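You operate a simulated robot arm through the tools that you are given. There is no shell and no other tool. Be economical: measure what you need, move in short steps, check, and stop when the job is done.

You are at the controls of a simulated robot arm. One attempt, no reset.

Task
Open the right green drawer, take the net pot on the top of the lab bench and put it away in the inside of the right green drawer and shut the drawer again. Fetch the red small lettuce from the top of the red bench and stand it on the green card there. Put the stirrer on the yellow plate. Open the right blue drawer, fetch the red cup and set it in the inside of the right blue drawer and shut the drawer again. Put the orange tub on the bottom shelf of the green bench. Do these in any order. Set down upright: small lettuce, red cup.

The check looks at the end state, three seconds after you hand in, the way a careful person would. Anything else that was tipped, shoved, dropped, spilled or broken makes it a failure.

Robot
A 7-joint arm with a three-finger gripper on a trunk, on a base that drives. Base frame: it is fixed to the floor where the robot stands at the start and does not move with it; the origin is under the middle of the robot, x ahead of it, y to its left, z up. Readings come in cm, rad, newtons and seconds.
With the tool pointing down near the work surface it reaches from about 44 to 92 cm from the robot's upright axis, wherever it stands. Its first joint turns from -2.897 to 2.897 rad. Places, roughly: bottom shelf of the green bench [230, 70, 20]; green card [100, 600, 75]; inside of the right blue drawer [-430, 10, 70]; inside of the right green drawer [90, -20, 70]; net pot (6x6x5 cm) [-180, 70, 80]; orange tub [-100, 425, 75]; red cup [-200, 50, 75]; right blue drawer [-420, 20, 70]; right green drawer [80, -10, 70]; small lettuce [150, 550, 100]; stirrer (8x8x36 cm) [-320, -150, 100]; yellow plate (24x18x2 cm) [-80, 80, 90]. Payload 2.69 kg.
Tool frame: the origin (TCP) lies between the finger pads and is the grasp point; the fingertips stand 2.9 cm ahead of it; z points along the fingers, y is the line along which they close. The gripper opens to 12 cm. The gripper's body begins 7.8 cm behind the TCP.
Orientation is that of the tool frame in the base frame, as [roll, pitch, yaw] about the fixed x, y, z axes, in that order (R = Rz(yaw) Ry(pitch) Rx(roll)). With the fingers straight down and closing along the base's y, the tool's x points along the base's -x, its y along +y and its z along -z.

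Tools
- The arm moves only by the tool arm_command. Its argument "targets" is text: rows parted by semicolons, each of 7 numbers parted by spaces: the shift along the tool's x, y, z in units of 50 mm (1.0 is 50 mm), then the turn, a rotation vector about the tool's x, y, z in units of 6 degrees (1.0 is 6 degrees), then the opening, from 0 (shut) to 1 (fully open). In form: tx ty tz wx wy wz gripper; .... A call has 1 to 10 rows; each row shifts and turns the commanded pose from where the row before left it, along the tool's axes as they then stand. A call with a number of a shift or a turn outside -1 to 1 is refused whole. Rows are played at 5 a second. More than 5 cm and 0.15 rad between two rows, or a gripper value outside its range, and nothing of the call is played. A pose out of reach is approached as far as the arm can. The call stops where the force on the tool passes 40 N (or 10 N more than at its start, if that is more) or the arm is blocked; 0.2 s more then pass. Each finger halts on what it meets, pressing with about 40 N; the grip force reading is that of the motor and also rises with nothing between the fingers. The clock runs only during rows and for 0.2 s after the last one: add rows that do not move to give the fingers time. The reply holds the time, the measured pose of the TCP, the force on the tool along the base axes, the opening and the grip force, in the units named above and with some noise, with the torque about the TCP (base axes, N m) and any sound that the robot's microphone picked up.
- Cameras (640 x 400 px; columns grow to the right, rows downward): "scene" is now at [15.22, 24.45, 148.12]; the picture's right is [0.95, -0.32, 0.00], its down [-0.28, -0.83, -0.49] and it looks along [0.16, 0.47, -0.87] (base axes); focal length 214 px, centre (320, 200). "wrist" rides on the gripper at [6.3, 0, -10.4] in the tool frame; the picture's right is [0.00, 1.00, 0.00], its down [-0.83, 0.00, -0.56] and it looks along [-0.56, 0.00, 0.83] (tool axes); focal length 275 px, centre (320, 200). There is no depth. A picture from a camera that has moved, and an enlarged one, comes with that camera's place and axes in the base frame and with its lens. The place of the scene camera against the robot may be out by one fixed shift of up to 1.2 cm in any direction.
- get_image(camera): a new picture of that camera. The clock stands still meanwhile.
- move_column(by): slides the trunk up (or, below 0, down) by that many cm; the arm and the scene camera ride with it, the base frame stays. It gives what a move gives, with no picture.
- drive_base(legs): drives the robot by 1 to 6 legs, each [ahead, left, turn to the left] in cm, cm and rad, along the robot's own axes; the way and the turn of a leg run together, so that a leg with both is an arc; at most 150 cm and 3.142 rad a leg. The arm and the cameras ride along, it lands a little off, and it stops where it bumps. It gives what a move gives.
- turn_head(pan, tilt): turns the head with the scene camera to pan (to the left, within 2.496 rad either way) and tilt (down, from -0.506 to 1.204), counted from straight ahead of the robot. It gives what a move gives.
- zoom(camera, box): a new picture of the part [left, top, right, bottom] of that camera's present view, enlarged. The clock stands still meanwhile.
- sign_off(): hands the job in; it is judged then, once.

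Work in short steps. Places have to be worked out from the pictures, the camera data and where the tool is seen: move nearer, look again, correct. Check each grasp and each placing, and mend what went wrong. You have 207 turns and 180 pictures in all, those below and enlarged ones among them. Open the gripper and draw the arm clear of the work before you hand the job in, unless the task says otherwise; then end with one line.

The tools are called after "Call:" as name(argument=value, ...) on one line, values as JSON. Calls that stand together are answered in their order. arm_command: Moves the arm, as the interface text tells. Its arguments: {"type":"object","properties":{"targets":{"type":"string"}},"required":["targets"]} The other tools are called the same way: move_column (by) slides the trunk up or down; drive_base (legs) drives the base; turn_head (pan, tilt) turns the head that bears the scene camera; get_image (camera) takes a picture; zoom (camera, box) takes an enlarged picture of a part of a camera's view; sign_off () hands the job in.

At the start:

```text
time_s: 0.0
tcp_pos: [38.71, 40.82, 122.72]
ee_rot: [3.141, 0.001, -3.141]
contact_force: [0.3, -0.5, 0.3]
moment: [0.01, -0.01, -0.01]
grip_width: 12.0
grasp_force: 0.1
trunk travel left (down, up): [-50.0, 8.6]
robot x, y, heading: [0.21, 0.32, -0.001]
head pan, tilt: [1.248, 1.056]
```

scene: 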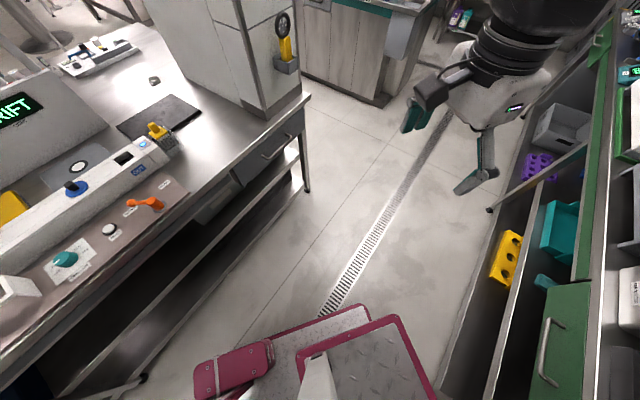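
wrist: 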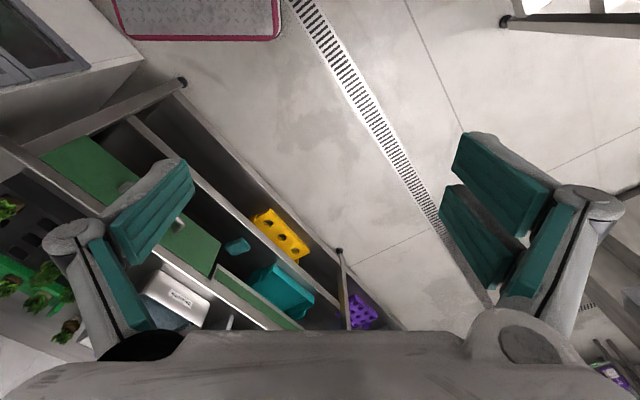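

I start with a survey of the surroundings: look straight ahead toward the green bench.

Call:
turn_head(pan=0, tilt=0.5)

Call:
get_image(camera="scene")

Call:
turn_head(pan=2.4, tilt=0.5)

Call:
get_image(camera="scene")

Call:
turn_head(pan=1.4, tilt=0.4)

Call:
get_image(camera="scene")

Call:
turn_head(pan=-1.8, tilt=0.5)

Call:
get_image(camera="scene")

```text
time_s: 1.4
tcp_pos: [38.72, 40.81, 122.62]
ee_rot: [3.141, 0.001, 3.141]
contact_force: [-0.3, -0.5, -0.4]
moment: [0.02, -0.01, -0.02]
grip_width: 11.99
grasp_force: 0.0
trunk travel left (down, up): [-50.0, 8.6]
robot x, y, heading: [0.26, 0.14, -0.002]
head pan, tilt: [0.0, 0.499]
```

```text
177 pictures are left
camera scene: at [22.23, 18.19, 152.61], right [0.0, -1.0, 0.0], down [-0.48, 0.0, -0.88], along [0.88, 0.0, -0.48], focal length 214 px, centre (320, 200)
```

scene: 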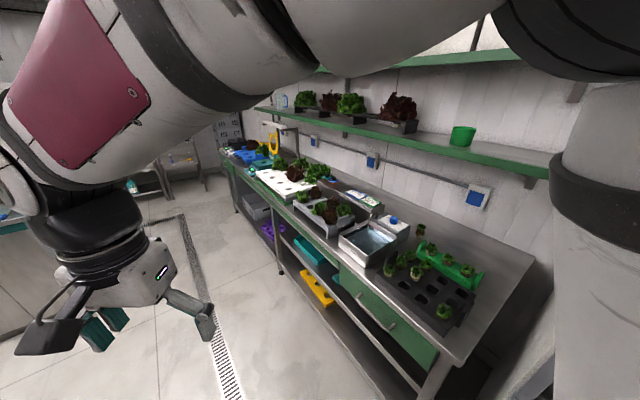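

```text
time_s: 3.6
tcp_pos: [38.58, 40.82, 122.68]
ee_rot: [3.141, 0.0, 3.14]
contact_force: [0.5, 0.0, -1.1]
moment: [-0.02, -0.01, -0.01]
grip_width: 11.99
grasp_force: 0.1
trunk travel left (down, up): [-50.0, 8.6]
robot x, y, heading: [-0.15, 0.06, 0.002]
head pan, tilt: [2.4, 0.499]
```

```text
176 pictures are left
camera scene: at [6.43, 24.34, 152.62], right [0.68, 0.74, 0.0], down [0.35, -0.32, -0.88], along [-0.65, 0.59, -0.48], focal length 214 px, centre (320, 200)
```

scene: 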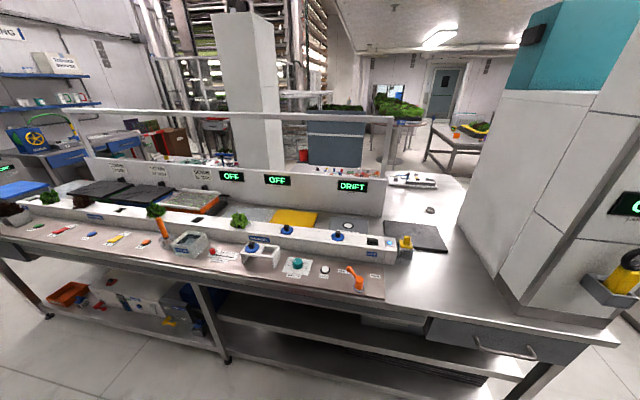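

```text
time_s: 4.9
tcp_pos: [38.59, 40.77, 122.81]
ee_rot: [3.141, -0.001, -3.141]
contact_force: [-0.1, -1.1, 0.0]
moment: [0.04, 0.0, -0.02]
grip_width: 11.97
grasp_force: 0.0
trunk travel left (down, up): [-50.0, 8.6]
robot x, y, heading: [0.21, -0.05, -0.002]
head pan, tilt: [1.4, 0.4]
```

```text
175 pictures are left
camera scene: at [14.7, 27.32, 153.53], right [0.99, -0.17, 0.0], down [-0.07, -0.38, -0.92], along [0.16, 0.91, -0.39], focal length 214 px, centre (320, 200)
```

scene: 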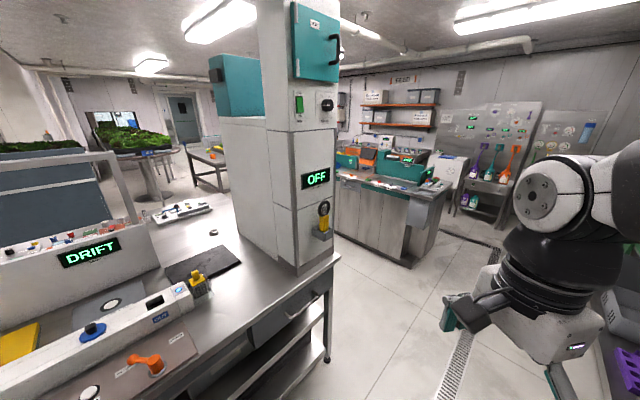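

```text
time_s: 7.6
tcp_pos: [38.65, 40.8, 122.77]
ee_rot: [-3.14, 0.001, -3.14]
contact_force: [-0.1, -0.4, -0.6]
moment: [-0.03, 0.0, -0.01]
grip_width: 12.01
grasp_force: 0.0
trunk travel left (down, up): [-50.0, 8.6]
robot x, y, heading: [-0.15, 0.07, 0.004]
head pan, tilt: [-1.799, 0.499]
```

```text
174 pictures are left
camera scene: at [11.07, 9.33, 152.62], right [-0.97, 0.23, 0.0], down [0.11, 0.47, -0.88], along [-0.2, -0.86, -0.48], focal length 214 px, centre (320, 200)
```

scene: 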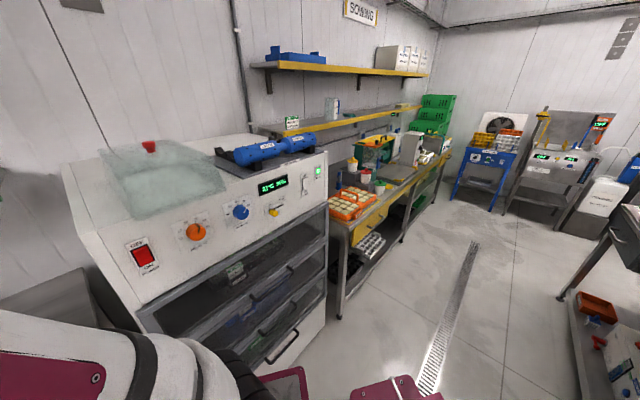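

Look closer at the green drawer region first, and at the lab bench from here.

Call:
turn_head(pan=-0.1, tilt=0.9)

Call:
get_image(camera="scene")

Call:
turn_head(pan=2.4, tilt=0.5)

Call:
zoom(camera="scene", box=[0, 150, 240, 300])

Call:
zoom(camera="scene", box=[200, 160, 440, 310])

```text
time_s: 9.4
tcp_pos: [38.77, 40.75, 122.76]
ee_rot: [3.141, 0.0, -3.14]
contact_force: [0.6, -0.1, 0.5]
moment: [0.03, 0.02, 0.0]
grip_width: 12.0
grasp_force: 0.0
trunk travel left (down, up): [-50.0, 8.6]
robot x, y, heading: [-0.17, -0.1, -0.003]
head pan, tilt: [-0.099, 0.901]
```

```text
173 pictures are left
camera scene: at [20.64, 17.43, 149.23], right [-0.1, -0.99, 0.0], down [-0.78, 0.08, -0.62], along [0.62, -0.06, -0.78], focal length 214 px, centre (320, 200)
```

scene: 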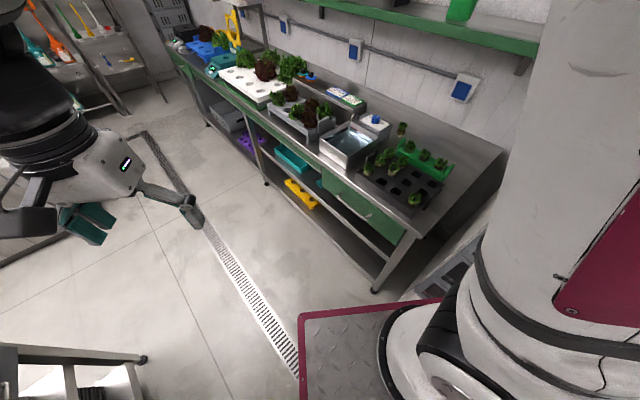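

```text
time_s: 11.6
tcp_pos: [38.65, 40.74, 122.74]
ee_rot: [-3.141, 0.002, -3.141]
contact_force: [-0.1, -0.2, 0.1]
moment: [0.0, 0.03, 0.01]
grip_width: 11.99
grasp_force: 0.1
trunk travel left (down, up): [-50.0, 8.6]
robot x, y, heading: [0.03, -0.19, 0.001]
head pan, tilt: [2.4, 0.499]
```

```text
2.67 times, centred on (120, 225) of scene
camera zoom: at [6.43, 24.34, 152.61], right [0.68, 0.74, 0.0], down [0.35, -0.32, -0.88], along [-0.65, 0.59, -0.48], focal length 572 px, centre (853, 133)
```

zoom: 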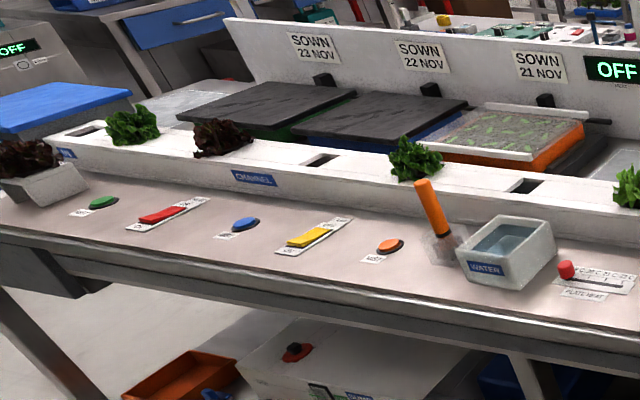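

```text
2.67 times, centred on (320, 235) of scene
camera zoom: at [6.43, 24.34, 152.61], right [0.68, 0.74, 0.0], down [0.35, -0.32, -0.88], along [-0.65, 0.59, -0.48], focal length 572 px, centre (320, 107)
```

zoom: 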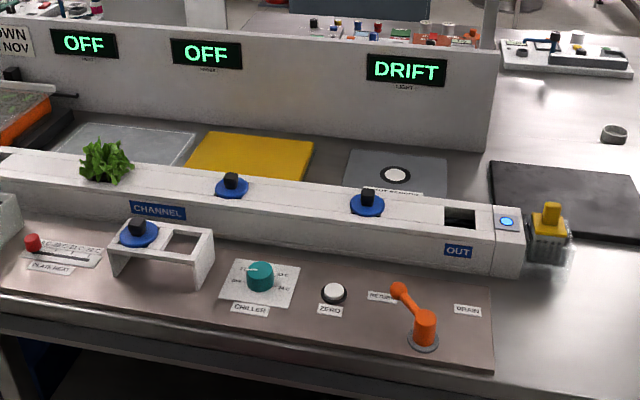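

Zoom on the green bench drawers.

Call:
turn_head(pan=-0.1, tilt=0.9)

Call:
zoom(camera="scene", box=[240, 110, 480, 260])

```text
time_s: 13.9
tcp_pos: [38.66, 40.72, 122.84]
ee_rot: [3.141, 0.0, -3.142]
contact_force: [-0.3, -0.2, -0.1]
moment: [0.04, 0.02, 0.0]
grip_width: 11.98
grasp_force: 0.0
trunk travel left (down, up): [-50.0, 8.6]
robot x, y, heading: [-0.21, 0.11, 0.002]
head pan, tilt: [-0.099, 0.901]
```

```text
2.67 times, centred on (360, 185) of scene
camera zoom: at [20.64, 17.44, 149.23], right [-0.1, -1.0, 0.0], down [-0.78, 0.08, -0.62], along [0.62, -0.06, -0.78], focal length 572 px, centre (213, 240)
```

zoom: 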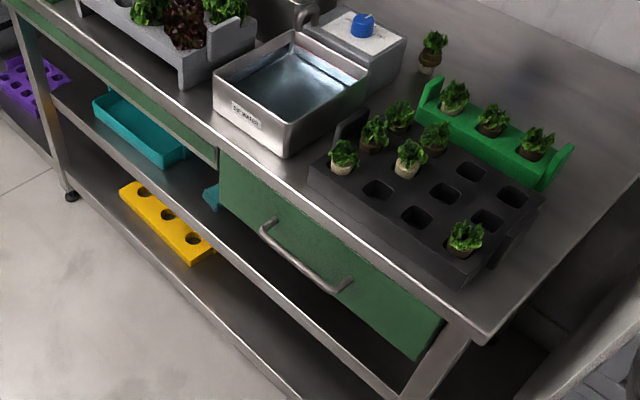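

The right green drawer's handle runs roughly (84,1)→(70,-9) at z≈72, so the front faces about (-0.62,0.78). I rotate the tool to horizontal, pointing at the drawer with fingers closing vertically.

Call:
arm_command(targets="0 0 0 1 -0.349 -0.349 1;0 0 0 1 -0.349 -0.349 1;0 0 0 1 -0.349 -0.349 1;0 0 0 1 -0.349 -0.349 1;0 0 0 1 -0.349 -0.349 1;0 0 0 1 -0.349 -0.349 1;0 0 0 1 -0.349 -0.349 1")

Call:
arm_command(targets="0 0 0 1 -0.349 -0.349 1;0 0 0 1 -0.349 -0.349 1;0 0 0 1 -0.349 -0.349 1;0 0 0 1 -0.349 -0.349 1;0 0 0 1 -0.349 -0.349 1;0 0 0 1 -0.349 -0.349 1;0 0 0 0.4 -0.14 -0.14 1")

Call:
get_image(camera="wrist")

Call:
get_image(camera="scene")

```text
time_s: 15.5
tcp_pos: [38.6, 40.85, 122.73]
ee_rot: [-2.376, 0.139, -2.815]
contact_force: [0.4, 0.2, 0.1]
moment: [0.01, 0.02, -0.01]
grip_width: 12.0
grasp_force: 0.1
trunk travel left (down, up): [-50.0, 8.6]
robot x, y, heading: [0.33, 0.28, 0.003]
head pan, tilt: [-0.099, 0.901]
```

```text
time_s: 17.1
tcp_pos: [38.72, 40.8, 122.89]
ee_rot: [-1.677, 0.037, -2.51]
contact_force: [-0.4, -0.4, -0.3]
moment: [0.01, 0.02, 0.04]
grip_width: 12.02
grasp_force: 0.1
trunk travel left (down, up): [-50.0, 8.6]
robot x, y, heading: [-0.01, -0.04, -0.0]
head pan, tilt: [-0.099, 0.901]
```

```text
169 pictures are left
camera wrist: at [27.58, 45.35, 123.76], right [-0.04, 0.11, -0.99], down [0.34, 0.94, 0.09], along [0.94, -0.34, -0.07], focal length 275 px, centre (320, 200)
```

wrist: 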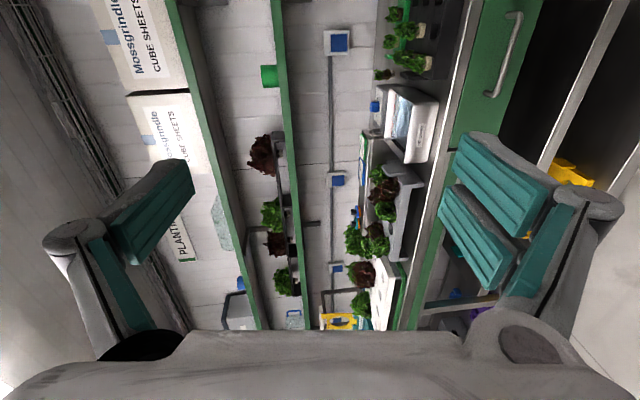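

```text
168 pictures are left
camera scene: at [20.63, 17.51, 149.21], right [-0.09, -1.0, 0.0], down [-0.78, 0.07, -0.62], along [0.62, -0.06, -0.79], focal length 214 px, centre (320, 200)
```

scene: 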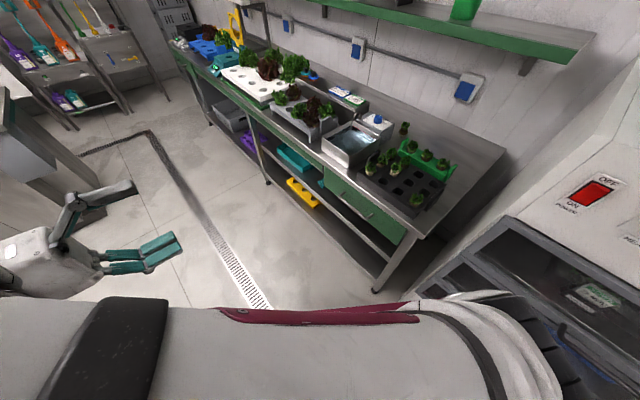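

Handle triangulates to z≈74.5, centre ≈(75.4,-2.9), direction ≈36°. I lower the trunk 30 cm and level the tool.

Call:
move_column(by=-30)

Call:
arm_command(targets="0 0 0 1 0 0 1;-0.13 0.5 1 0 0 0 1;-0.13 0.6 1 0 0 0 1;-0.13 0.6 1 0 0 0 1;-0.13 0.6 1 0 0 0 1;-0.13 0.6 1 0 0 0 1;-0.13 0.6 1 0 0 0 1")

Call:
get_image(camera="wrist")

```text
time_s: 18.2
tcp_pos: [46.34, 37.72, 116.52]
ee_rot: [-1.699, 0.044, -2.687]
contact_force: [0.8, 0.1, 0.2]
moment: [0.0, 0.01, 0.02]
grip_width: 11.98
grasp_force: 0.1
trunk travel left (down, up): [-42.9, 15.7]
robot x, y, heading: [-0.09, 0.37, -0.004]
head pan, tilt: [-0.099, 0.901]
stopped: the arm was blocked; the commanded pose is now the measured one
```

```text
refused: row 2 steps farther than a row can; nothing moved
```

```text
167 pictures are left
camera wrist: at [36.03, 44.15, 117.56], right [-0.02, 0.13, -0.99], down [0.5, 0.86, 0.1], along [0.87, -0.49, -0.09], focal length 275 px, centre (320, 200)
```

wrist: 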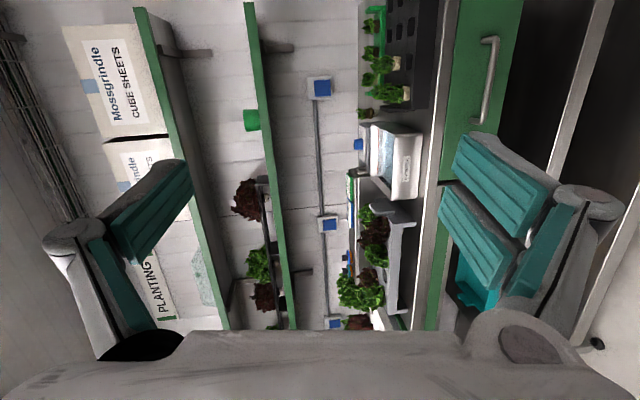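

The trunk move was blocked; I look around to see what the arm touches.

Call:
turn_head(pan=1.2, tilt=0.9)

Call:
get_image(camera="scene")

Call:
turn_head(pan=0.3, tilt=1.0)

Call:
get_image(camera="scene")

```text
time_s: 19.7
tcp_pos: [46.2, 37.7, 116.5]
ee_rot: [-1.7, 0.043, -2.686]
contact_force: [0.3, 1.1, 1.5]
moment: [-0.02, -0.02, -0.02]
grip_width: 11.99
grasp_force: 0.1
trunk travel left (down, up): [-42.9, 15.7]
robot x, y, heading: [-0.44, -0.14, -0.002]
head pan, tilt: [1.201, 0.901]
```

```text
166 pictures are left
camera scene: at [21.84, 25.23, 142.04], right [0.93, -0.36, 0.0], down [-0.28, -0.73, -0.62], along [0.23, 0.58, -0.78], focal length 214 px, centre (320, 200)
```

scene: 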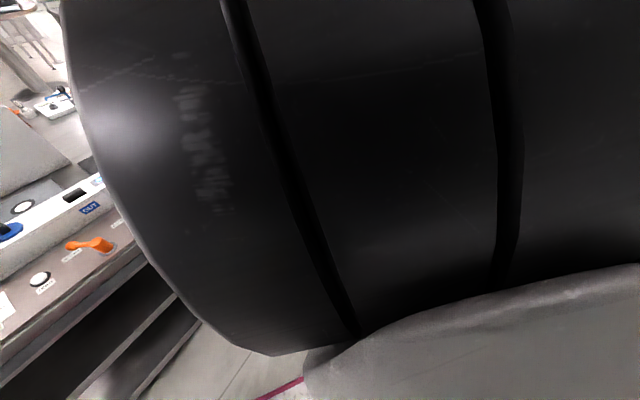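

```text
time_s: 20.9
tcp_pos: [46.27, 37.7, 116.5]
ee_rot: [-1.7, 0.044, -2.685]
contact_force: [-0.3, 0.3, 0.0]
moment: [0.03, -0.01, -0.01]
grip_width: 12.02
grasp_force: 0.0
trunk travel left (down, up): [-42.9, 15.7]
robot x, y, heading: [0.15, -0.05, -0.0]
head pan, tilt: [0.3, 1.0]
```

```text
165 pictures are left
camera scene: at [25.76, 20.26, 141.32], right [0.3, -0.96, 0.0], down [-0.8, -0.25, -0.54], along [0.52, 0.16, -0.84], focal length 214 px, centre (320, 200)
```

scene: 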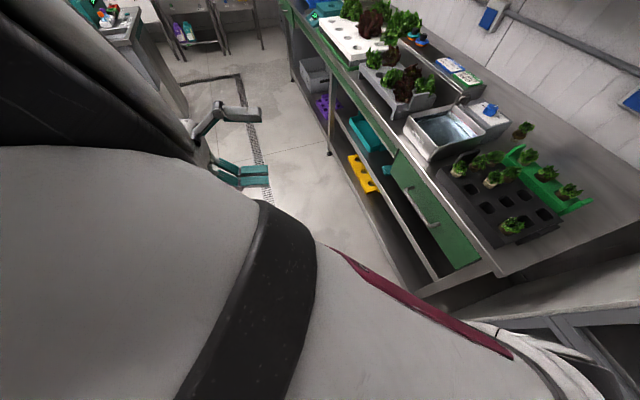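

The elbow is folded close to the body. I extend the tool forward toward the drawer first, levelling it on the way, before going down.

Call:
arm_command(targets="0 0 0.6 0.6 -0.7 0 1;0 0 0.6 0.6 -0.7 0 1;0 0 0.9 0 0 0 1;0 0 0.9 0 0 0 1;0 0 0.9 0 0 0 1")

Call:
get_image(camera="scene")

```text
time_s: 22.3
tcp_pos: [56.94, 21.25, 113.04]
ee_rot: [-1.479, -0.027, -2.548]
contact_force: [0.1, 0.8, 0.6]
moment: [0.03, 0.01, -0.01]
grip_width: 12.0
grasp_force: 0.0
trunk travel left (down, up): [-42.9, 15.7]
robot x, y, heading: [-0.28, -0.19, 0.004]
head pan, tilt: [0.3, 1.0]
stopped in row 5: the arm was blocked; the commanded pose is now the measured one
```

```text
164 pictures are left
camera scene: at [27.19, 19.56, 143.06], right [0.17, -0.99, 0.0], down [-0.69, -0.12, -0.72], along [0.71, 0.12, -0.7], focal length 214 px, centre (320, 200)
```

scene: 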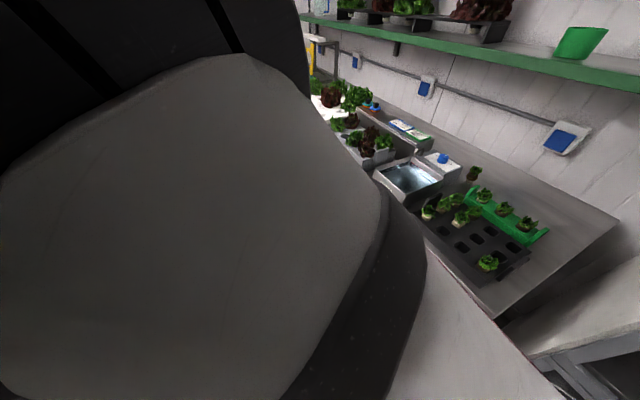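

The elbow leans on the head when the arm folds left. I'll turn the tool to point straight ahead of the robot and shift it to the right to relieve that.

Call:
arm_command(targets="0.4 0 0 0 -1 0 1;0.4 0 0 0 -1 0 1;0.4 0 0 0 -1 0 1;0.4 0 0 0 -1 0 1;0.4 0 0 0 -1 0 1;0.4 0 0 0 -1 0 1;0.4 0 0 0 -1 0 1;0.4 0 0 0 -1 0 1;0.4 0 0 0 -1 0 1")

Call:
get_image(camera="scene")

```text
time_s: 23.0
tcp_pos: [53.8, 17.5, 109.94]
ee_rot: [-1.387, -0.175, -2.339]
contact_force: [-0.2, 0.1, -0.2]
moment: [0.0, 0.02, 0.0]
grip_width: 12.01
grasp_force: 0.0
trunk travel left (down, up): [-42.9, 15.7]
robot x, y, heading: [0.18, -0.11, -0.003]
head pan, tilt: [0.3, 1.0]
stopped in row 3: the arm was blocked; the commanded pose is now the measured one
```

```text
163 pictures are left
camera scene: at [26.34, 20.61, 142.16], right [0.32, -0.95, 0.0], down [-0.73, -0.24, -0.63], along [0.6, 0.2, -0.77], focal length 214 px, centre (320, 200)
```

scene: 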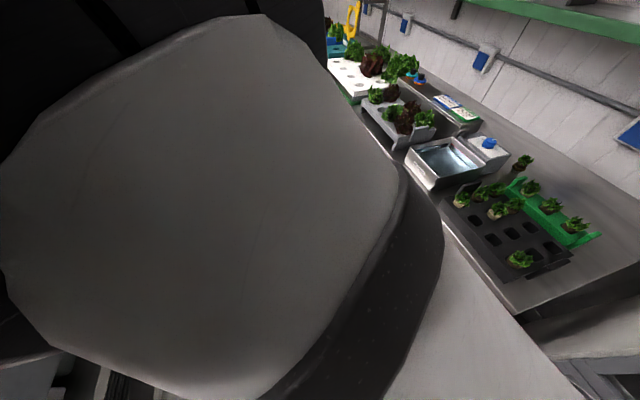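

I pan the head away from the elbow, then retry with up-and-right motion.

Call:
turn_head(pan=2.4, tilt=0.5)

Call:
arm_command(targets="0.4 -0.4 0.2 0 0 0 1;0.4 -0.4 0.3 0 0 0 1;0.4 -0.4 0.3 0 0 0 1;0.4 -0.2 0.3 0 0 0 1")

```text
time_s: 25.0
tcp_pos: [53.67, 17.69, 110.07]
ee_rot: [-1.393, -0.172, -2.332]
contact_force: [-0.3, -0.5, 0.8]
moment: [-0.02, 0.06, 0.0]
grip_width: 12.0
grasp_force: 0.0
trunk travel left (down, up): [-42.9, 15.7]
robot x, y, heading: [-0.16, 0.06, 0.001]
head pan, tilt: [2.4, 0.499]
```

```text
time_s: 26.0
tcp_pos: [52.88, 11.66, 119.17]
ee_rot: [-1.393, -0.17, -2.333]
contact_force: [-0.8, -0.5, -0.8]
moment: [-0.02, 0.0, -0.03]
grip_width: 11.98
grasp_force: 0.1
out of reach, approached as far as the arm can: row 4
trunk travel left (down, up): [-42.9, 15.7]
robot x, y, heading: [-0.02, 0.53, -0.002]
head pan, tilt: [2.4, 0.499]
```

I return the tool to pointing down by rotating back about its x axis.

Call:
arm_command(targets="0 0 0 -1 0 0 1;0 0 0 -1 0 0 1;0 0 0 -1 0 0 1;0 0 0 -1 0 0 1;0 0 0 -1 0 0 1;0 0 0 -1 0 0 1;0 0 0 -1 0 0 1;0 0 0 -1 0 0 1")

Call:
arm_command(targets="0 0 0 -1 0 0 1;0 0 0 -1 0 0 1;0 0 0 -1 0 0 1;0 0 0 -1 0 0 1;0 0 0 -1 0 0 1;0 0 0 -1 0 0 1;0 0 0 -1 0 0 1;0 0 0 -1 0 0 1")

Call:
turn_head(pan=0, tilt=0.6)

Call:
get_image(camera="scene")

```text
time_s: 27.8
tcp_pos: [52.77, 11.55, 119.27]
ee_rot: [-2.231, -0.171, -2.33]
contact_force: [-1.2, 0.1, 0.2]
moment: [0.01, 0.03, -0.02]
grip_width: 12.0
grasp_force: 0.1
trunk travel left (down, up): [-42.9, 15.7]
robot x, y, heading: [0.01, -0.19, -0.001]
head pan, tilt: [2.4, 0.499]
```

```text
time_s: 29.6
tcp_pos: [52.7, 11.61, 119.29]
ee_rot: [-3.069, -0.172, -2.331]
contact_force: [0.5, 0.4, -0.4]
moment: [-0.04, -0.01, 0.0]
grip_width: 12.01
grasp_force: 0.1
trunk travel left (down, up): [-42.9, 15.7]
robot x, y, heading: [-0.05, -0.13, -0.001]
head pan, tilt: [2.4, 0.499]
```

```text
time_s: 31.8
tcp_pos: [52.75, 11.52, 119.25]
ee_rot: [-3.067, -0.17, -2.333]
contact_force: [0.3, 0.1, 0.0]
moment: [0.01, 0.0, -0.01]
grip_width: 12.0
grasp_force: 0.0
trunk travel left (down, up): [-42.9, 15.7]
robot x, y, heading: [-0.02, 0.1, 0.003]
head pan, tilt: [0.0, 0.6]
```

```text
162 pictures are left
camera scene: at [27.93, 18.21, 144.52], right [0.0, -1.0, 0.0], down [-0.56, 0.0, -0.83], along [0.83, 0.0, -0.56], focal length 214 px, centre (320, 200)
```

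scene: 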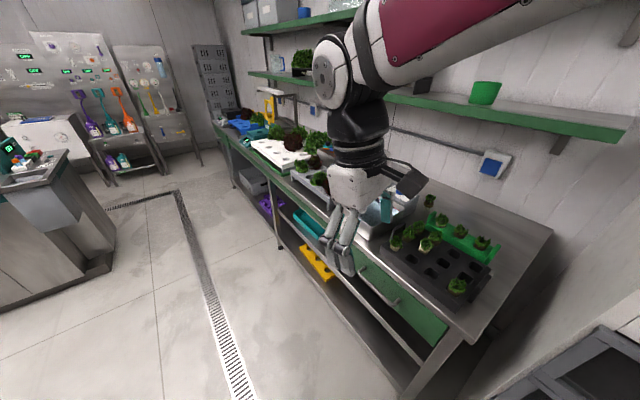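

Clear now. I test turning the tool about its axis to yaw −90° (closing line fore-aft) and level it.

Call:
arm_command(targets="0 0 0 -0.7 -1 -0.5 1;0 0 0 0 -0.8 -0.9 1;0 0 0 0 0 -1 1;0 0 0 0 0 -1 1;0 0 0 0 0 -1 1;0 0 0 0 0 -1 1;0 0 0 0 0 -1 1;0 0 0 0 0 -1 1")

```text
time_s: 33.6
tcp_pos: [52.6, 11.54, 119.36]
ee_rot: [-3.137, 0.016, -1.552]
contact_force: [1.4, -0.8, -0.3]
moment: [0.0, -0.03, -0.01]
grip_width: 11.98
grasp_force: 0.0
trunk travel left (down, up): [-42.9, 15.7]
robot x, y, heading: [0.29, -0.2, -0.002]
head pan, tilt: [0.0, 0.6]
```

Now pitch the tool up toward horizontal-forward, watching for limits.

Call:
arm_command(targets="0 0 0 1 0 0 1;0 0 0 1 0 0 1;0 0 0 1 0 0 1;0 0 0 1 0 0 1;0 0 0 1 0 0 1;0 0 0.2 1 0 0 1;0 0 0.2 1 0 0 1;0 0 0.2 1 0 0 1;0 0 0.2 1 0 0 1;0 0 0.2 1 0 0 1")

Call:
arm_command(targets="0 0 0.4 1 0 0 1;0 0 0.4 1 0 0 1;0 0 0.4 1 0 0 1;0 0 0.4 1 0 0 1;0 0 0.4 1 0 0 1")

Call:
get_image(camera="scene")

```text
time_s: 35.9
tcp_pos: [61.19, 8.5, 123.25]
ee_rot: [-2.094, 0.126, -1.714]
contact_force: [-0.4, 0.0, 0.3]
moment: [-0.01, -0.03, -0.02]
grip_width: 12.01
grasp_force: 0.1
out of reach, approached as far as the arm can: row 7, 8, 9, 10
trunk travel left (down, up): [-42.9, 15.7]
robot x, y, heading: [0.12, 0.28, -0.003]
head pan, tilt: [0.0, 0.6]
stopped in row 10: the arm was blocked; the commanded pose is now the measured one
```

```text
time_s: 36.5
tcp_pos: [64.47, -0.67, 135.83]
ee_rot: [-1.723, 0.399, -1.821]
contact_force: [-0.5, -0.2, 0.3]
moment: [0.03, 0.0, -0.01]
grip_width: 11.99
grasp_force: 0.1
out of reach, approached as far as the arm can: row 1, 2
trunk travel left (down, up): [-42.9, 15.7]
robot x, y, heading: [0.01, 0.24, 0.002]
head pan, tilt: [0.0, 0.6]
stopped in row 2: the arm was blocked; the commanded pose is now the measured one
```

```text
161 pictures are left
camera scene: at [23.36, 25.95, 144.66], right [0.88, -0.48, 0.0], down [-0.26, -0.48, -0.83], along [0.4, 0.73, -0.55], focal length 214 px, centre (320, 200)
```

scene: 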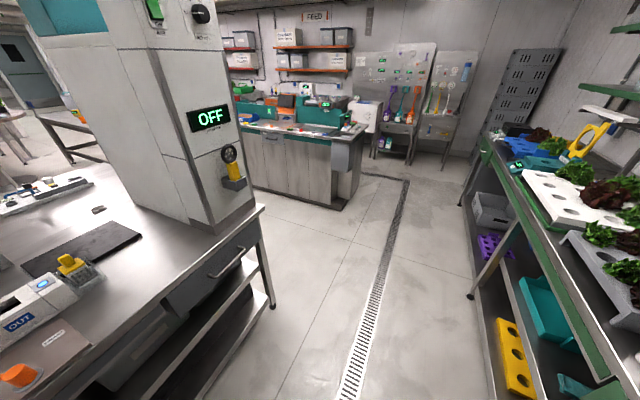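

The upper arm pushes the head when the tool is brought level high and close. I put the tool back down, then will drive to a better stance and tilt at lower height and longer reach.

Call:
arm_command(targets="0 0.3 0 -1 0 0 1;0 0.3 0 -1 0 0 1;0 0.3 0 -1 0 0 1;0 0.3 0 -1 0 0 1;0 0 0 -1 0 0 1;0 0 0 -1 0 0 1;0 0 0 -1 0 0 1;0 0 0 -1 0 0 1;0 0 0 -1 0 0 1;0 0 0 -1 0 0 1")

Call:
arm_command(targets="0 0 0 -1 -1 0 1;0 0 0 -1 -1 0 1;0 0 0 -1 -1 0 1;0 0 0 -0.7 -0.8 -1 1")

Call:
turn_head(pan=1.2, tilt=0.9)

Call:
get_image(camera="scene")

```text
time_s: 38.7
tcp_pos: [62.9, 1.92, 129.97]
ee_rot: [-2.783, 0.395, -1.832]
contact_force: [0.1, 0.2, 0.6]
moment: [-0.02, 0.03, 0.01]
grip_width: 11.99
grasp_force: 0.0
trunk travel left (down, up): [-42.9, 15.7]
robot x, y, heading: [-0.04, -0.25, -0.003]
head pan, tilt: [0.0, 0.6]
```

```text
refused: row 4 steps farther than a row can; nothing moved
```

```text
time_s: 40.1
tcp_pos: [62.84, 1.83, 129.86]
ee_rot: [-2.782, 0.397, -1.83]
contact_force: [-0.8, 0.0, -0.1]
moment: [0.02, -0.06, -0.02]
grip_width: 12.01
grasp_force: 0.0
trunk travel left (down, up): [-42.9, 15.7]
robot x, y, heading: [0.02, -0.36, -0.001]
head pan, tilt: [1.201, 0.901]
```

```text
160 pictures are left
camera scene: at [21.83, 25.19, 142.04], right [0.93, -0.36, 0.0], down [-0.28, -0.73, -0.62], along [0.23, 0.58, -0.78], focal length 214 px, centre (320, 200)
```

scene: 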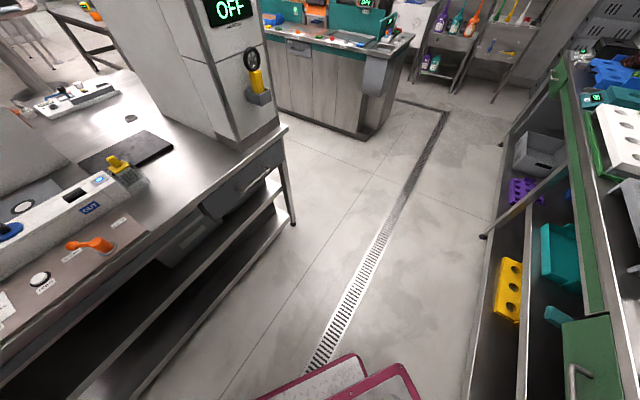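

Fix the tool tilt, then move to a stance parallel to the green bench with the drawer to the robot's right, where the arm stays clear of the head.

Call:
arm_command(targets="0 0 0 -0.9 0.9 0 1;0 0 0 -0.9 0.9 0 1;0 0 0 -0.9 0.9 0 1;0 0 0 -0.7 0.9 0 1")

Call:
drive_base(legs=[[20, 40, 0], [0, 0, 0.64], [18.8, 0.5, 0]])

Call:
turn_head(pan=-1.5, tilt=0.8)

Call:
get_image(camera="scene")

```text
time_s: 41.1
tcp_pos: [62.82, 1.77, 129.88]
ee_rot: [3.127, 0.024, -1.893]
contact_force: [0.3, -0.7, 0.2]
moment: [0.02, 0.0, 0.0]
grip_width: 12.02
grasp_force: 0.0
trunk travel left (down, up): [-42.9, 15.7]
robot x, y, heading: [0.23, -0.28, -0.003]
head pan, tilt: [1.201, 0.901]
```

```text
time_s: 46.7
tcp_pos: [83.96, 90.69, 129.97]
ee_rot: [3.128, 0.026, -1.258]
contact_force: [-0.2, 0.4, 0.3]
moment: [-0.01, 0.02, -0.01]
grip_width: 11.98
grasp_force: 0.1
trunk travel left (down, up): [-42.9, 15.7]
robot x, y, heading: [34.74, 51.7, 0.636]
head pan, tilt: [1.201, 0.901]
```

```text
time_s: 49.1
tcp_pos: [84.07, 90.77, 129.94]
ee_rot: [3.127, 0.026, -1.258]
contact_force: [0.0, -0.1, -0.1]
moment: [0.02, 0.02, -0.01]
grip_width: 12.02
grasp_force: 0.1
trunk travel left (down, up): [-42.9, 15.7]
robot x, y, heading: [34.42, 52.23, 0.636]
head pan, tilt: [-1.499, 0.799]
```

```text
159 pictures are left
camera scene: at [43.99, 71.09, 142.83], right [-0.76, -0.65, 0.0], down [-0.47, 0.54, -0.7], along [0.45, -0.53, -0.72], focal length 214 px, centre (320, 200)
```

scene: 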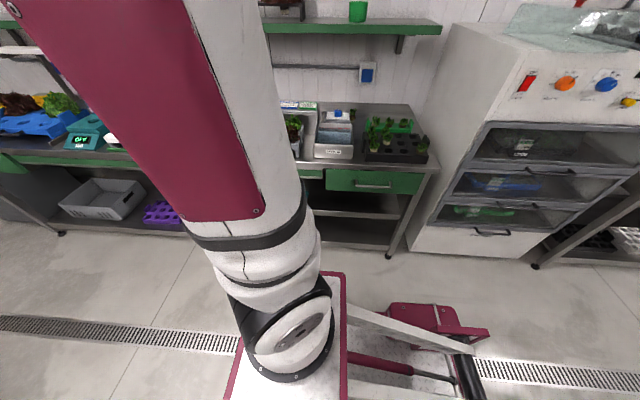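

The drawer is clearly seen at the right; the handle estimate matches (74.4,-3.1). The arm's own axis seems ~26 cm ahead of the base centre, so I back up 25 cm to put the handle directly right of the arm.

Call:
drive_base(legs=[[-25, 0, 0]])

Call:
turn_head(pan=-1.3, tilt=0.7)

Call:
arm_command(targets="0.8 0 0 0 0 1 1;0.8 0 0 0 0 1 1;0.8 0 0 0 0 1 1;0.8 0 0 0 0 1 1;0.8 0 0 0 0 1 1;0.8 0 0 0 0 1 1;0.8 0 0 0 0 1 1;0.8 0 0 0 0 1 1")

Call:
get_image(camera="scene")

```text
time_s: 50.9
tcp_pos: [63.82, 75.88, 129.93]
ee_rot: [3.128, 0.027, -1.256]
contact_force: [0.9, -0.3, 0.0]
moment: [-0.01, -0.01, 0.0]
grip_width: 12.0
grasp_force: 0.0
trunk travel left (down, up): [-42.9, 15.7]
robot x, y, heading: [14.38, 36.74, 0.638]
head pan, tilt: [-1.499, 0.799]
```

```text
time_s: 51.6
tcp_pos: [63.8, 75.85, 130.02]
ee_rot: [3.127, 0.027, -1.256]
contact_force: [-0.6, -0.3, -0.8]
moment: [-0.03, -0.01, -0.01]
grip_width: 12.01
grasp_force: 0.0
trunk travel left (down, up): [-42.9, 15.7]
robot x, y, heading: [14.06, 36.96, 0.635]
head pan, tilt: [-1.3, 0.7]
```

```text
time_s: 53.4
tcp_pos: [62.26, 44.62, 129.4]
ee_rot: [3.114, 0.008, -2.095]
contact_force: [0.3, 0.1, 0.3]
moment: [-0.02, -0.01, 0.01]
grip_width: 12.01
grasp_force: 0.1
trunk travel left (down, up): [-42.9, 15.7]
robot x, y, heading: [14.23, 36.82, 0.634]
head pan, tilt: [-1.3, 0.7]
```

```text
158 pictures are left
camera scene: at [25.26, 57.12, 143.65], right [-0.62, -0.79, 0.0], down [-0.51, 0.4, -0.76], along [0.6, -0.47, -0.64], focal length 214 px, centre (320, 200)
```

scene: 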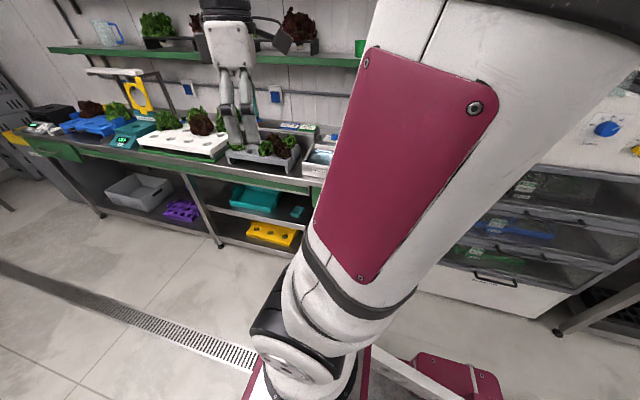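

Swing proceeds well. Continue to the robot's right, tool-down.

Call:
arm_command(targets="0.4 -0.3 0 0 0 1 1;0.4 -0.3 0 0 0 1 1;0.4 -0.5 0 0 0 1 1;0.4 -0.7 0 0 0 0.9 1;0.6 -0.7 0 0 0 0 1;0.6 -0.7 0 0 0 0 1;0.6 -0.7 0 0 0 0 1;0 -0.9 0 0 0 0 1")

Call:
get_image(camera="scene")

```text
time_s: 55.2
tcp_pos: [65.63, 15.47, 128.77]
ee_rot: [3.114, -0.003, -2.503]
contact_force: [-0.9, 0.3, 0.4]
moment: [-0.02, -0.06, -0.04]
grip_width: 11.99
grasp_force: 0.0
trunk travel left (down, up): [-42.9, 15.7]
robot x, y, heading: [14.79, 36.82, 0.638]
head pan, tilt: [-1.3, 0.7]
```

```text
157 pictures are left
camera scene: at [25.19, 57.14, 143.65], right [-0.62, -0.79, 0.0], down [-0.51, 0.4, -0.77], along [0.6, -0.47, -0.64], focal length 214 px, centre (320, 200)
```

scene: 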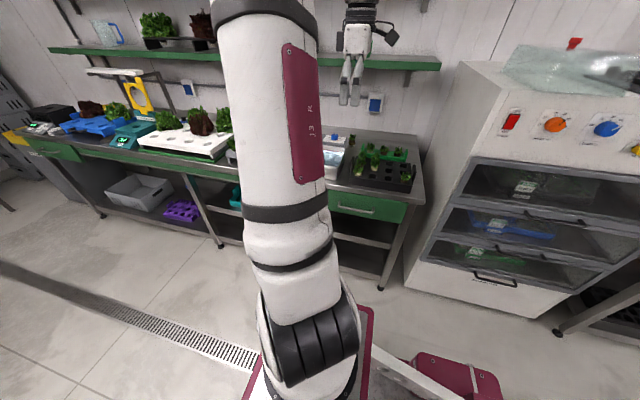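

Now lower the arm in front of the drawer (about 20 cm clear of the handle).

Call:
arm_command(targets="0 0 0.95 0 0 0 1;0 0 0.95 0 0 0 1;0 0 0.95 0 0 0 1;0 0 0.95 0 0 0 1;0 0 0.95 0 0 0 1;0 0 0.95 0 0 0 1;0 0 0.95 0 0 0 1")

Call:
arm_command(targets="0 0 0.2 1 0 0 1;0 0 0.2 1 0 0 1;0 0 0.2 1 0 0 1;0 0 0 1 0 0 1;0 0 0 1 0 0 1;0 0 0 1 0 0 1;0 0 0 1 0 0 1;0 0 0 1 0 0 1")

Call:
get_image(camera="scene")

```text
time_s: 56.8
tcp_pos: [65.02, 16.11, 95.31]
ee_rot: [3.113, -0.003, -2.502]
contact_force: [-1.2, -0.3, 0.5]
moment: [-0.06, 0.02, 0.0]
grip_width: 11.98
grasp_force: 0.1
trunk travel left (down, up): [-42.9, 15.7]
robot x, y, heading: [14.63, 37.13, 0.633]
head pan, tilt: [-1.3, 0.7]
```

```text
time_s: 58.6
tcp_pos: [65.18, 15.84, 92.49]
ee_rot: [-2.332, -0.001, -2.504]
contact_force: [-0.3, 0.4, 0.1]
moment: [0.0, -0.01, 0.03]
grip_width: 12.02
grasp_force: 0.2
trunk travel left (down, up): [-42.9, 15.7]
robot x, y, heading: [14.72, 36.74, 0.634]
head pan, tilt: [-1.3, 0.7]
```

```text
156 pictures are left
camera scene: at [25.23, 57.08, 143.66], right [-0.62, -0.79, 0.0], down [-0.51, 0.4, -0.76], along [0.6, -0.47, -0.64], focal length 214 px, centre (320, 200)
```

scene: 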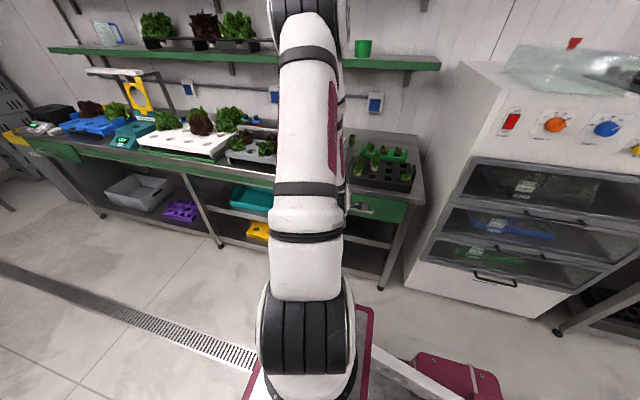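

Good posture. Continue tilting to level while lowering to the handle height.

Call:
arm_command(targets="0 0.32 0.3 1 0 0 1;0 0.35 0.27 1 0 0 1;0 0.37 0.23 1 0 0 1;0 0.4 0.2 1 0 0 1;0 0.42 0.14 1 0 0 1;0 0.44 0.08 1 0 0 1;0 0.44 0.04 1 0 0 1;0 0.44 0 0.27 0 0 1")

Call:
get_image(camera="wrist")

```text
time_s: 60.4
tcp_pos: [64.79, 16.0, 74.84]
ee_rot: [-1.569, -0.006, -2.502]
contact_force: [-0.4, 0.4, -0.2]
moment: [-0.02, 0.0, 0.04]
grip_width: 12.02
grasp_force: 0.1
trunk travel left (down, up): [-42.9, 15.7]
robot x, y, heading: [14.52, 36.6, 0.639]
head pan, tilt: [-1.3, 0.7]
```

```text
155 pictures are left
camera wrist: at [53.46, 20.63, 74.78], right [-0.01, -0.01, -1.0], down [0.34, 0.94, -0.01], along [0.94, -0.34, 0.0], focal length 275 px, centre (320, 200)
```

wrist: 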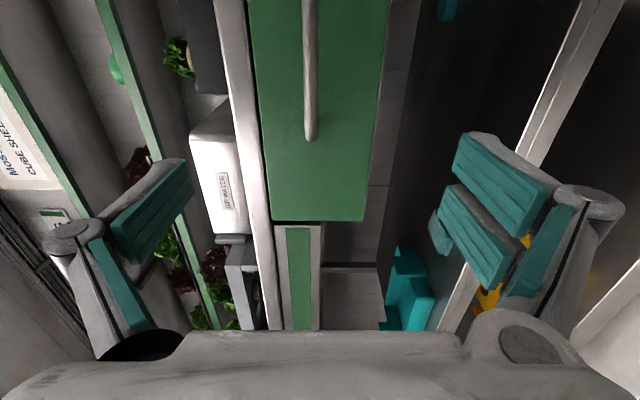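

Level and aligned; handle at z≈75.9. I partly close the fingers and advance onto the bar.

Call:
arm_command(targets="0.27 -0.11 0 0 0 0 0.4;0.27 -0.11 0 0 0 0 0.4;0 0 0.8 0 0 0 0.4;0 0 0.8 0 0 0 0.4;0 0 0.8 0 0 0 0.4")

Call:
get_image(camera="wrist")

```text
time_s: 61.6
tcp_pos: [69.87, 4.62, 75.9]
ee_rot: [-1.571, -0.005, -2.502]
contact_force: [0.2, 0.2, 0.3]
moment: [0.02, 0.03, 0.0]
grip_width: 4.78
grasp_force: 0.1
trunk travel left (down, up): [-42.9, 15.7]
robot x, y, heading: [14.42, 36.79, 0.638]
head pan, tilt: [-1.3, 0.7]
```

```text
154 pictures are left
camera wrist: at [58.6, 9.32, 75.86], right [-0.01, 0.0, -1.0], down [0.33, 0.94, -0.01], along [0.94, -0.34, -0.01], focal length 275 px, centre (320, 200)
```

wrist: 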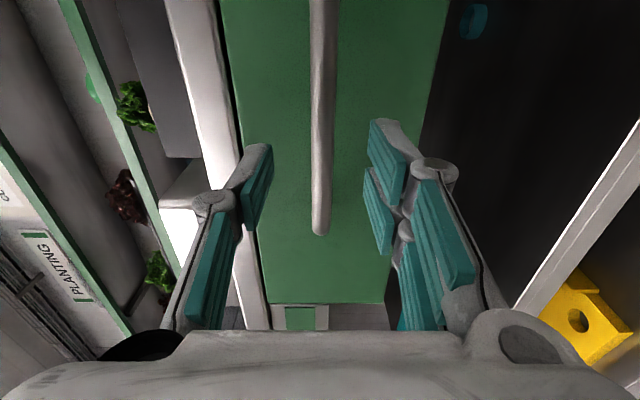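

Centred on the bar. Advance the last 8.5 cm and close.

Call:
arm_command(targets="0 0 0.6 0 0 0 0.4;0 0 0.6 0 0 0 0.4;0 0 0.5 0 0 0 0.4;0 0 0 0 0 0 0;0 0 0 0 0 0 0;0 0 0 0 0 0 0")

Call:
get_image(camera="wrist")

```text
time_s: 62.4
tcp_pos: [73.62, -0.21, 75.67]
ee_rot: [-1.572, -0.004, -2.502]
contact_force: [-13.4, 25.8, 13.7]
moment: [1.03, 0.42, -0.76]
grip_width: 1.31
grasp_force: 15.2
trunk travel left (down, up): [-42.9, 15.7]
robot x, y, heading: [14.04, 37.43, 0.64]
head pan, tilt: [-1.3, 0.7]
stopped in row 3: the force on the tool passed its limit at 72 N (the readings are from after the stop); the commanded pose is now the measured one
```

```text
153 pictures are left
camera wrist: at [62.46, 4.2, 75.66], right [-0.01, 0.0, -1.0], down [0.34, 0.94, -0.01], along [0.94, -0.34, -0.01], focal length 275 px, centre (320, 200)
```

wrist: 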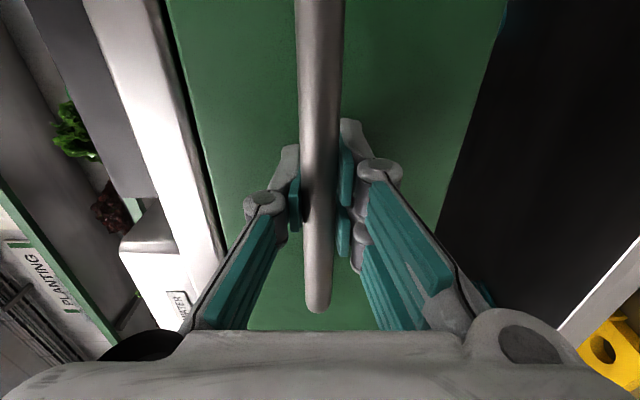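

Fingers are on the bar (1.3 cm). Hold the grip and pull straight out.

Call:
arm_command(targets="0 0 -0.2 0 0 0 0;0 0 -0.4 0 0 0 0;0 0 -0.4 0 0 0 0;0 0 -0.4 0 0 0 0;0 0 -0.4 0 0 0 0;0 0 -0.4 0 0 0 0")

Call:
get_image(camera="wrist")

```text
time_s: 63.8
tcp_pos: [67.36, 8.37, 75.57]
ee_rot: [-1.57, -0.003, -2.498]
contact_force: [9.9, 7.2, 2.5]
moment: [0.14, -0.18, -0.84]
grip_width: 1.17
grasp_force: 38.3
trunk travel left (down, up): [-42.9, 15.7]
robot x, y, heading: [14.43, 36.69, 0.64]
head pan, tilt: [-1.3, 0.7]
```

```text
152 pictures are left
camera wrist: at [56.05, 12.91, 75.7], right [-0.01, 0.0, -1.0], down [0.33, 0.94, -0.01], along [0.94, -0.33, 0.0], focal length 275 px, centre (320, 200)
```

wrist: 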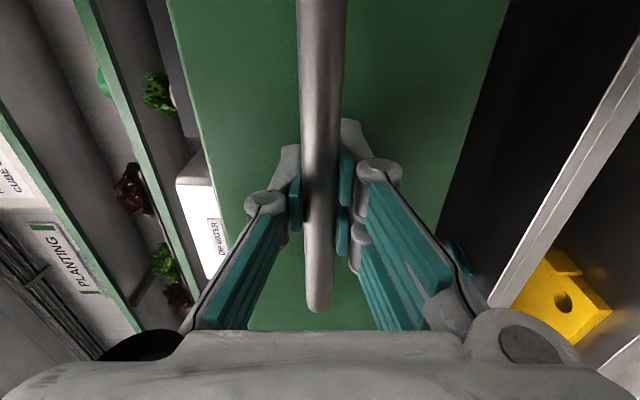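

The drawer is sliding. Pull another ~12 cm.

Call:
arm_command(targets="0 0 -0.4 0 0 0 0;0 0 -0.4 0 0 0 0;0 0 -0.4 0 0 0 0;0 0 -0.4 0 0 0 0;0 0 -0.4 0 0 0 0;0 0 -0.4 0 0 0 0")

Call:
get_image(camera="scene")

```text
time_s: 65.2
tcp_pos: [60.25, 18.14, 75.66]
ee_rot: [-1.571, -0.003, -2.498]
contact_force: [28.5, 19.6, -2.8]
moment: [0.17, -0.22, -0.38]
grip_width: 1.21
grasp_force: 38.9
trunk travel left (down, up): [-42.9, 15.7]
robot x, y, heading: [14.42, 37.11, 0.638]
head pan, tilt: [-1.3, 0.7]
```

```text
151 pictures are left
camera scene: at [25.35, 57.16, 143.63], right [-0.62, -0.79, 0.0], down [-0.51, 0.4, -0.76], along [0.6, -0.47, -0.64], focal length 214 px, centre (320, 200)
```

scene: 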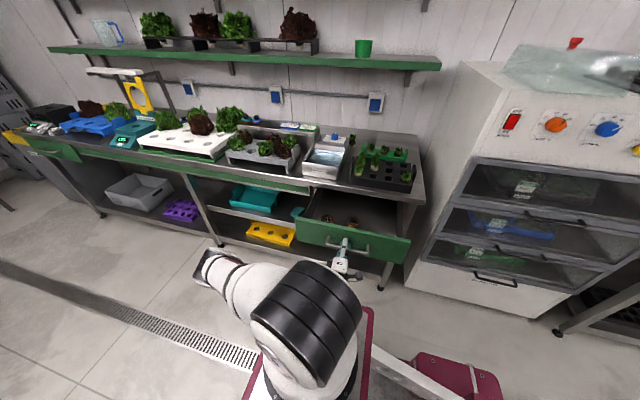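

Drawer is open ~22 cm. Release and back off, then raise.

Call:
arm_command(targets="0 0 0 0 0 0 0.4;0 0 0 0 0 0 0.4;0 0 -0.5 0 0 0 0.4;0 0 -0.7 0 0 0 0.4;0 -0.6 0 0 0 0 0.4;0 -0.8 0 0 0 0 0.4;0 -0.9 0 0 0 0 0.4;0 -0.9 0 0 0 0 0.4")

Call:
arm_command(targets="0 -0.7 0 -1 0 0 0.4;0 -0.7 0 -1 0 0 0.4;0 -0.7 0 -1 0 0 0.4;0 -0.7 0 -1 0 0 0.4;0 -0.7 0 -1 0 0 0.4;0 -0.4 0 -1 0 0 0.4;0 -0.4 0 -1 0 0 0.4")

Call:
get_image(camera="scene")

```text
time_s: 67.2
tcp_pos: [56.99, 22.06, 85.26]
ee_rot: [-1.621, 0.028, -2.505]
contact_force: [0.3, -1.1, -0.3]
moment: [-0.01, 0.03, 0.01]
grip_width: 4.81
grasp_force: 0.1
out of reach, approached as far as the arm can: row 8
trunk travel left (down, up): [-42.9, 15.7]
robot x, y, heading: [14.48, 36.48, 0.636]
head pan, tilt: [-1.3, 0.7]
stopped in row 8: the arm was blocked; the commanded pose is now the measured one
```

```text
time_s: 67.7
tcp_pos: [53.6, 22.52, 76.58]
ee_rot: [-1.995, 0.071, -2.604]
contact_force: [0.2, 0.3, 0.0]
moment: [-0.02, -0.03, 0.02]
grip_width: 4.81
grasp_force: 0.1
out of reach, approached as far as the arm can: row 1, 2
trunk travel left (down, up): [-42.9, 15.7]
robot x, y, heading: [14.58, 37.04, 0.638]
head pan, tilt: [-1.3, 0.7]
stopped in row 2: the arm was blocked; the commanded pose is now the measured one
```

```text
150 pictures are left
camera scene: at [25.24, 57.09, 143.66], right [-0.61, -0.79, 0.0], down [-0.51, 0.4, -0.76], along [0.6, -0.47, -0.64], focal length 214 px, centre (320, 200)
```

scene: 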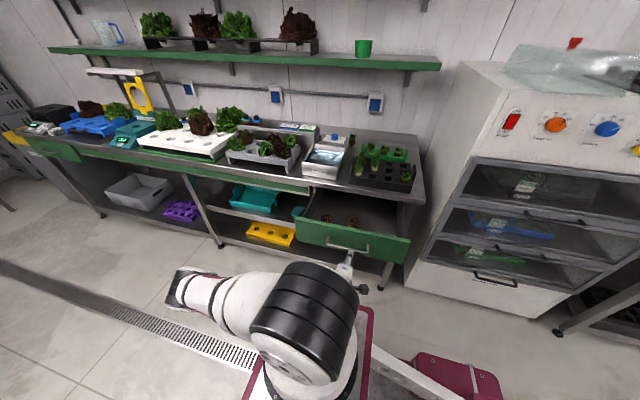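

The arm is too folded here. I strafe the robot left 14 cm away from the drawer for room, then extend outward and raise.

Call:
drive_base(legs=[[0, 14, 0]])

Call:
arm_command(targets="0 -0.5 0.5 0 0 0 0.4;0 -0.5 0.5 0 0 0 0.4;0 -0.5 0.4 0 0 0 0.4")

Call:
get_image(camera="scene")

```text
time_s: 69.0
tcp_pos: [45.08, 33.96, 76.67]
ee_rot: [-1.993, 0.071, -2.602]
contact_force: [-0.6, 1.3, -0.4]
moment: [0.04, 0.02, 0.01]
grip_width: 4.78
grasp_force: 0.0
trunk travel left (down, up): [-42.9, 15.7]
robot x, y, heading: [5.72, 48.42, 0.64]
head pan, tilt: [-1.3, 0.7]
```

```text
time_s: 69.8
tcp_pos: [49.6, 25.62, 80.74]
ee_rot: [-1.996, 0.069, -2.605]
contact_force: [0.2, 0.4, 0.3]
moment: [0.01, 0.0, 0.01]
grip_width: 4.77
grasp_force: 0.0
trunk travel left (down, up): [-42.9, 15.7]
robot x, y, heading: [5.72, 48.69, 0.642]
head pan, tilt: [-1.3, 0.7]
```

```text
149 pictures are left
camera scene: at [16.67, 68.65, 143.65], right [-0.61, -0.79, 0.0], down [-0.51, 0.4, -0.76], along [0.6, -0.47, -0.64], focal length 214 px, centre (320, 200)
```

scene: 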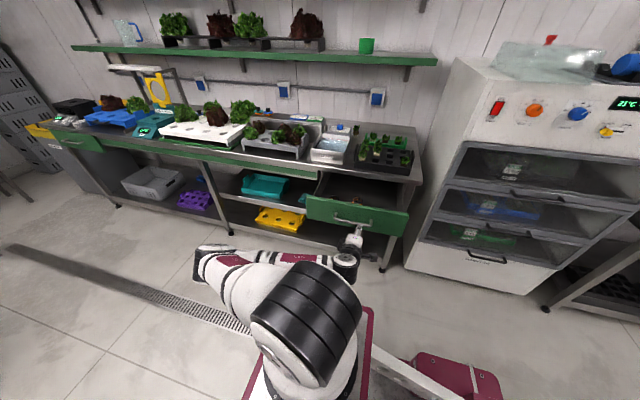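

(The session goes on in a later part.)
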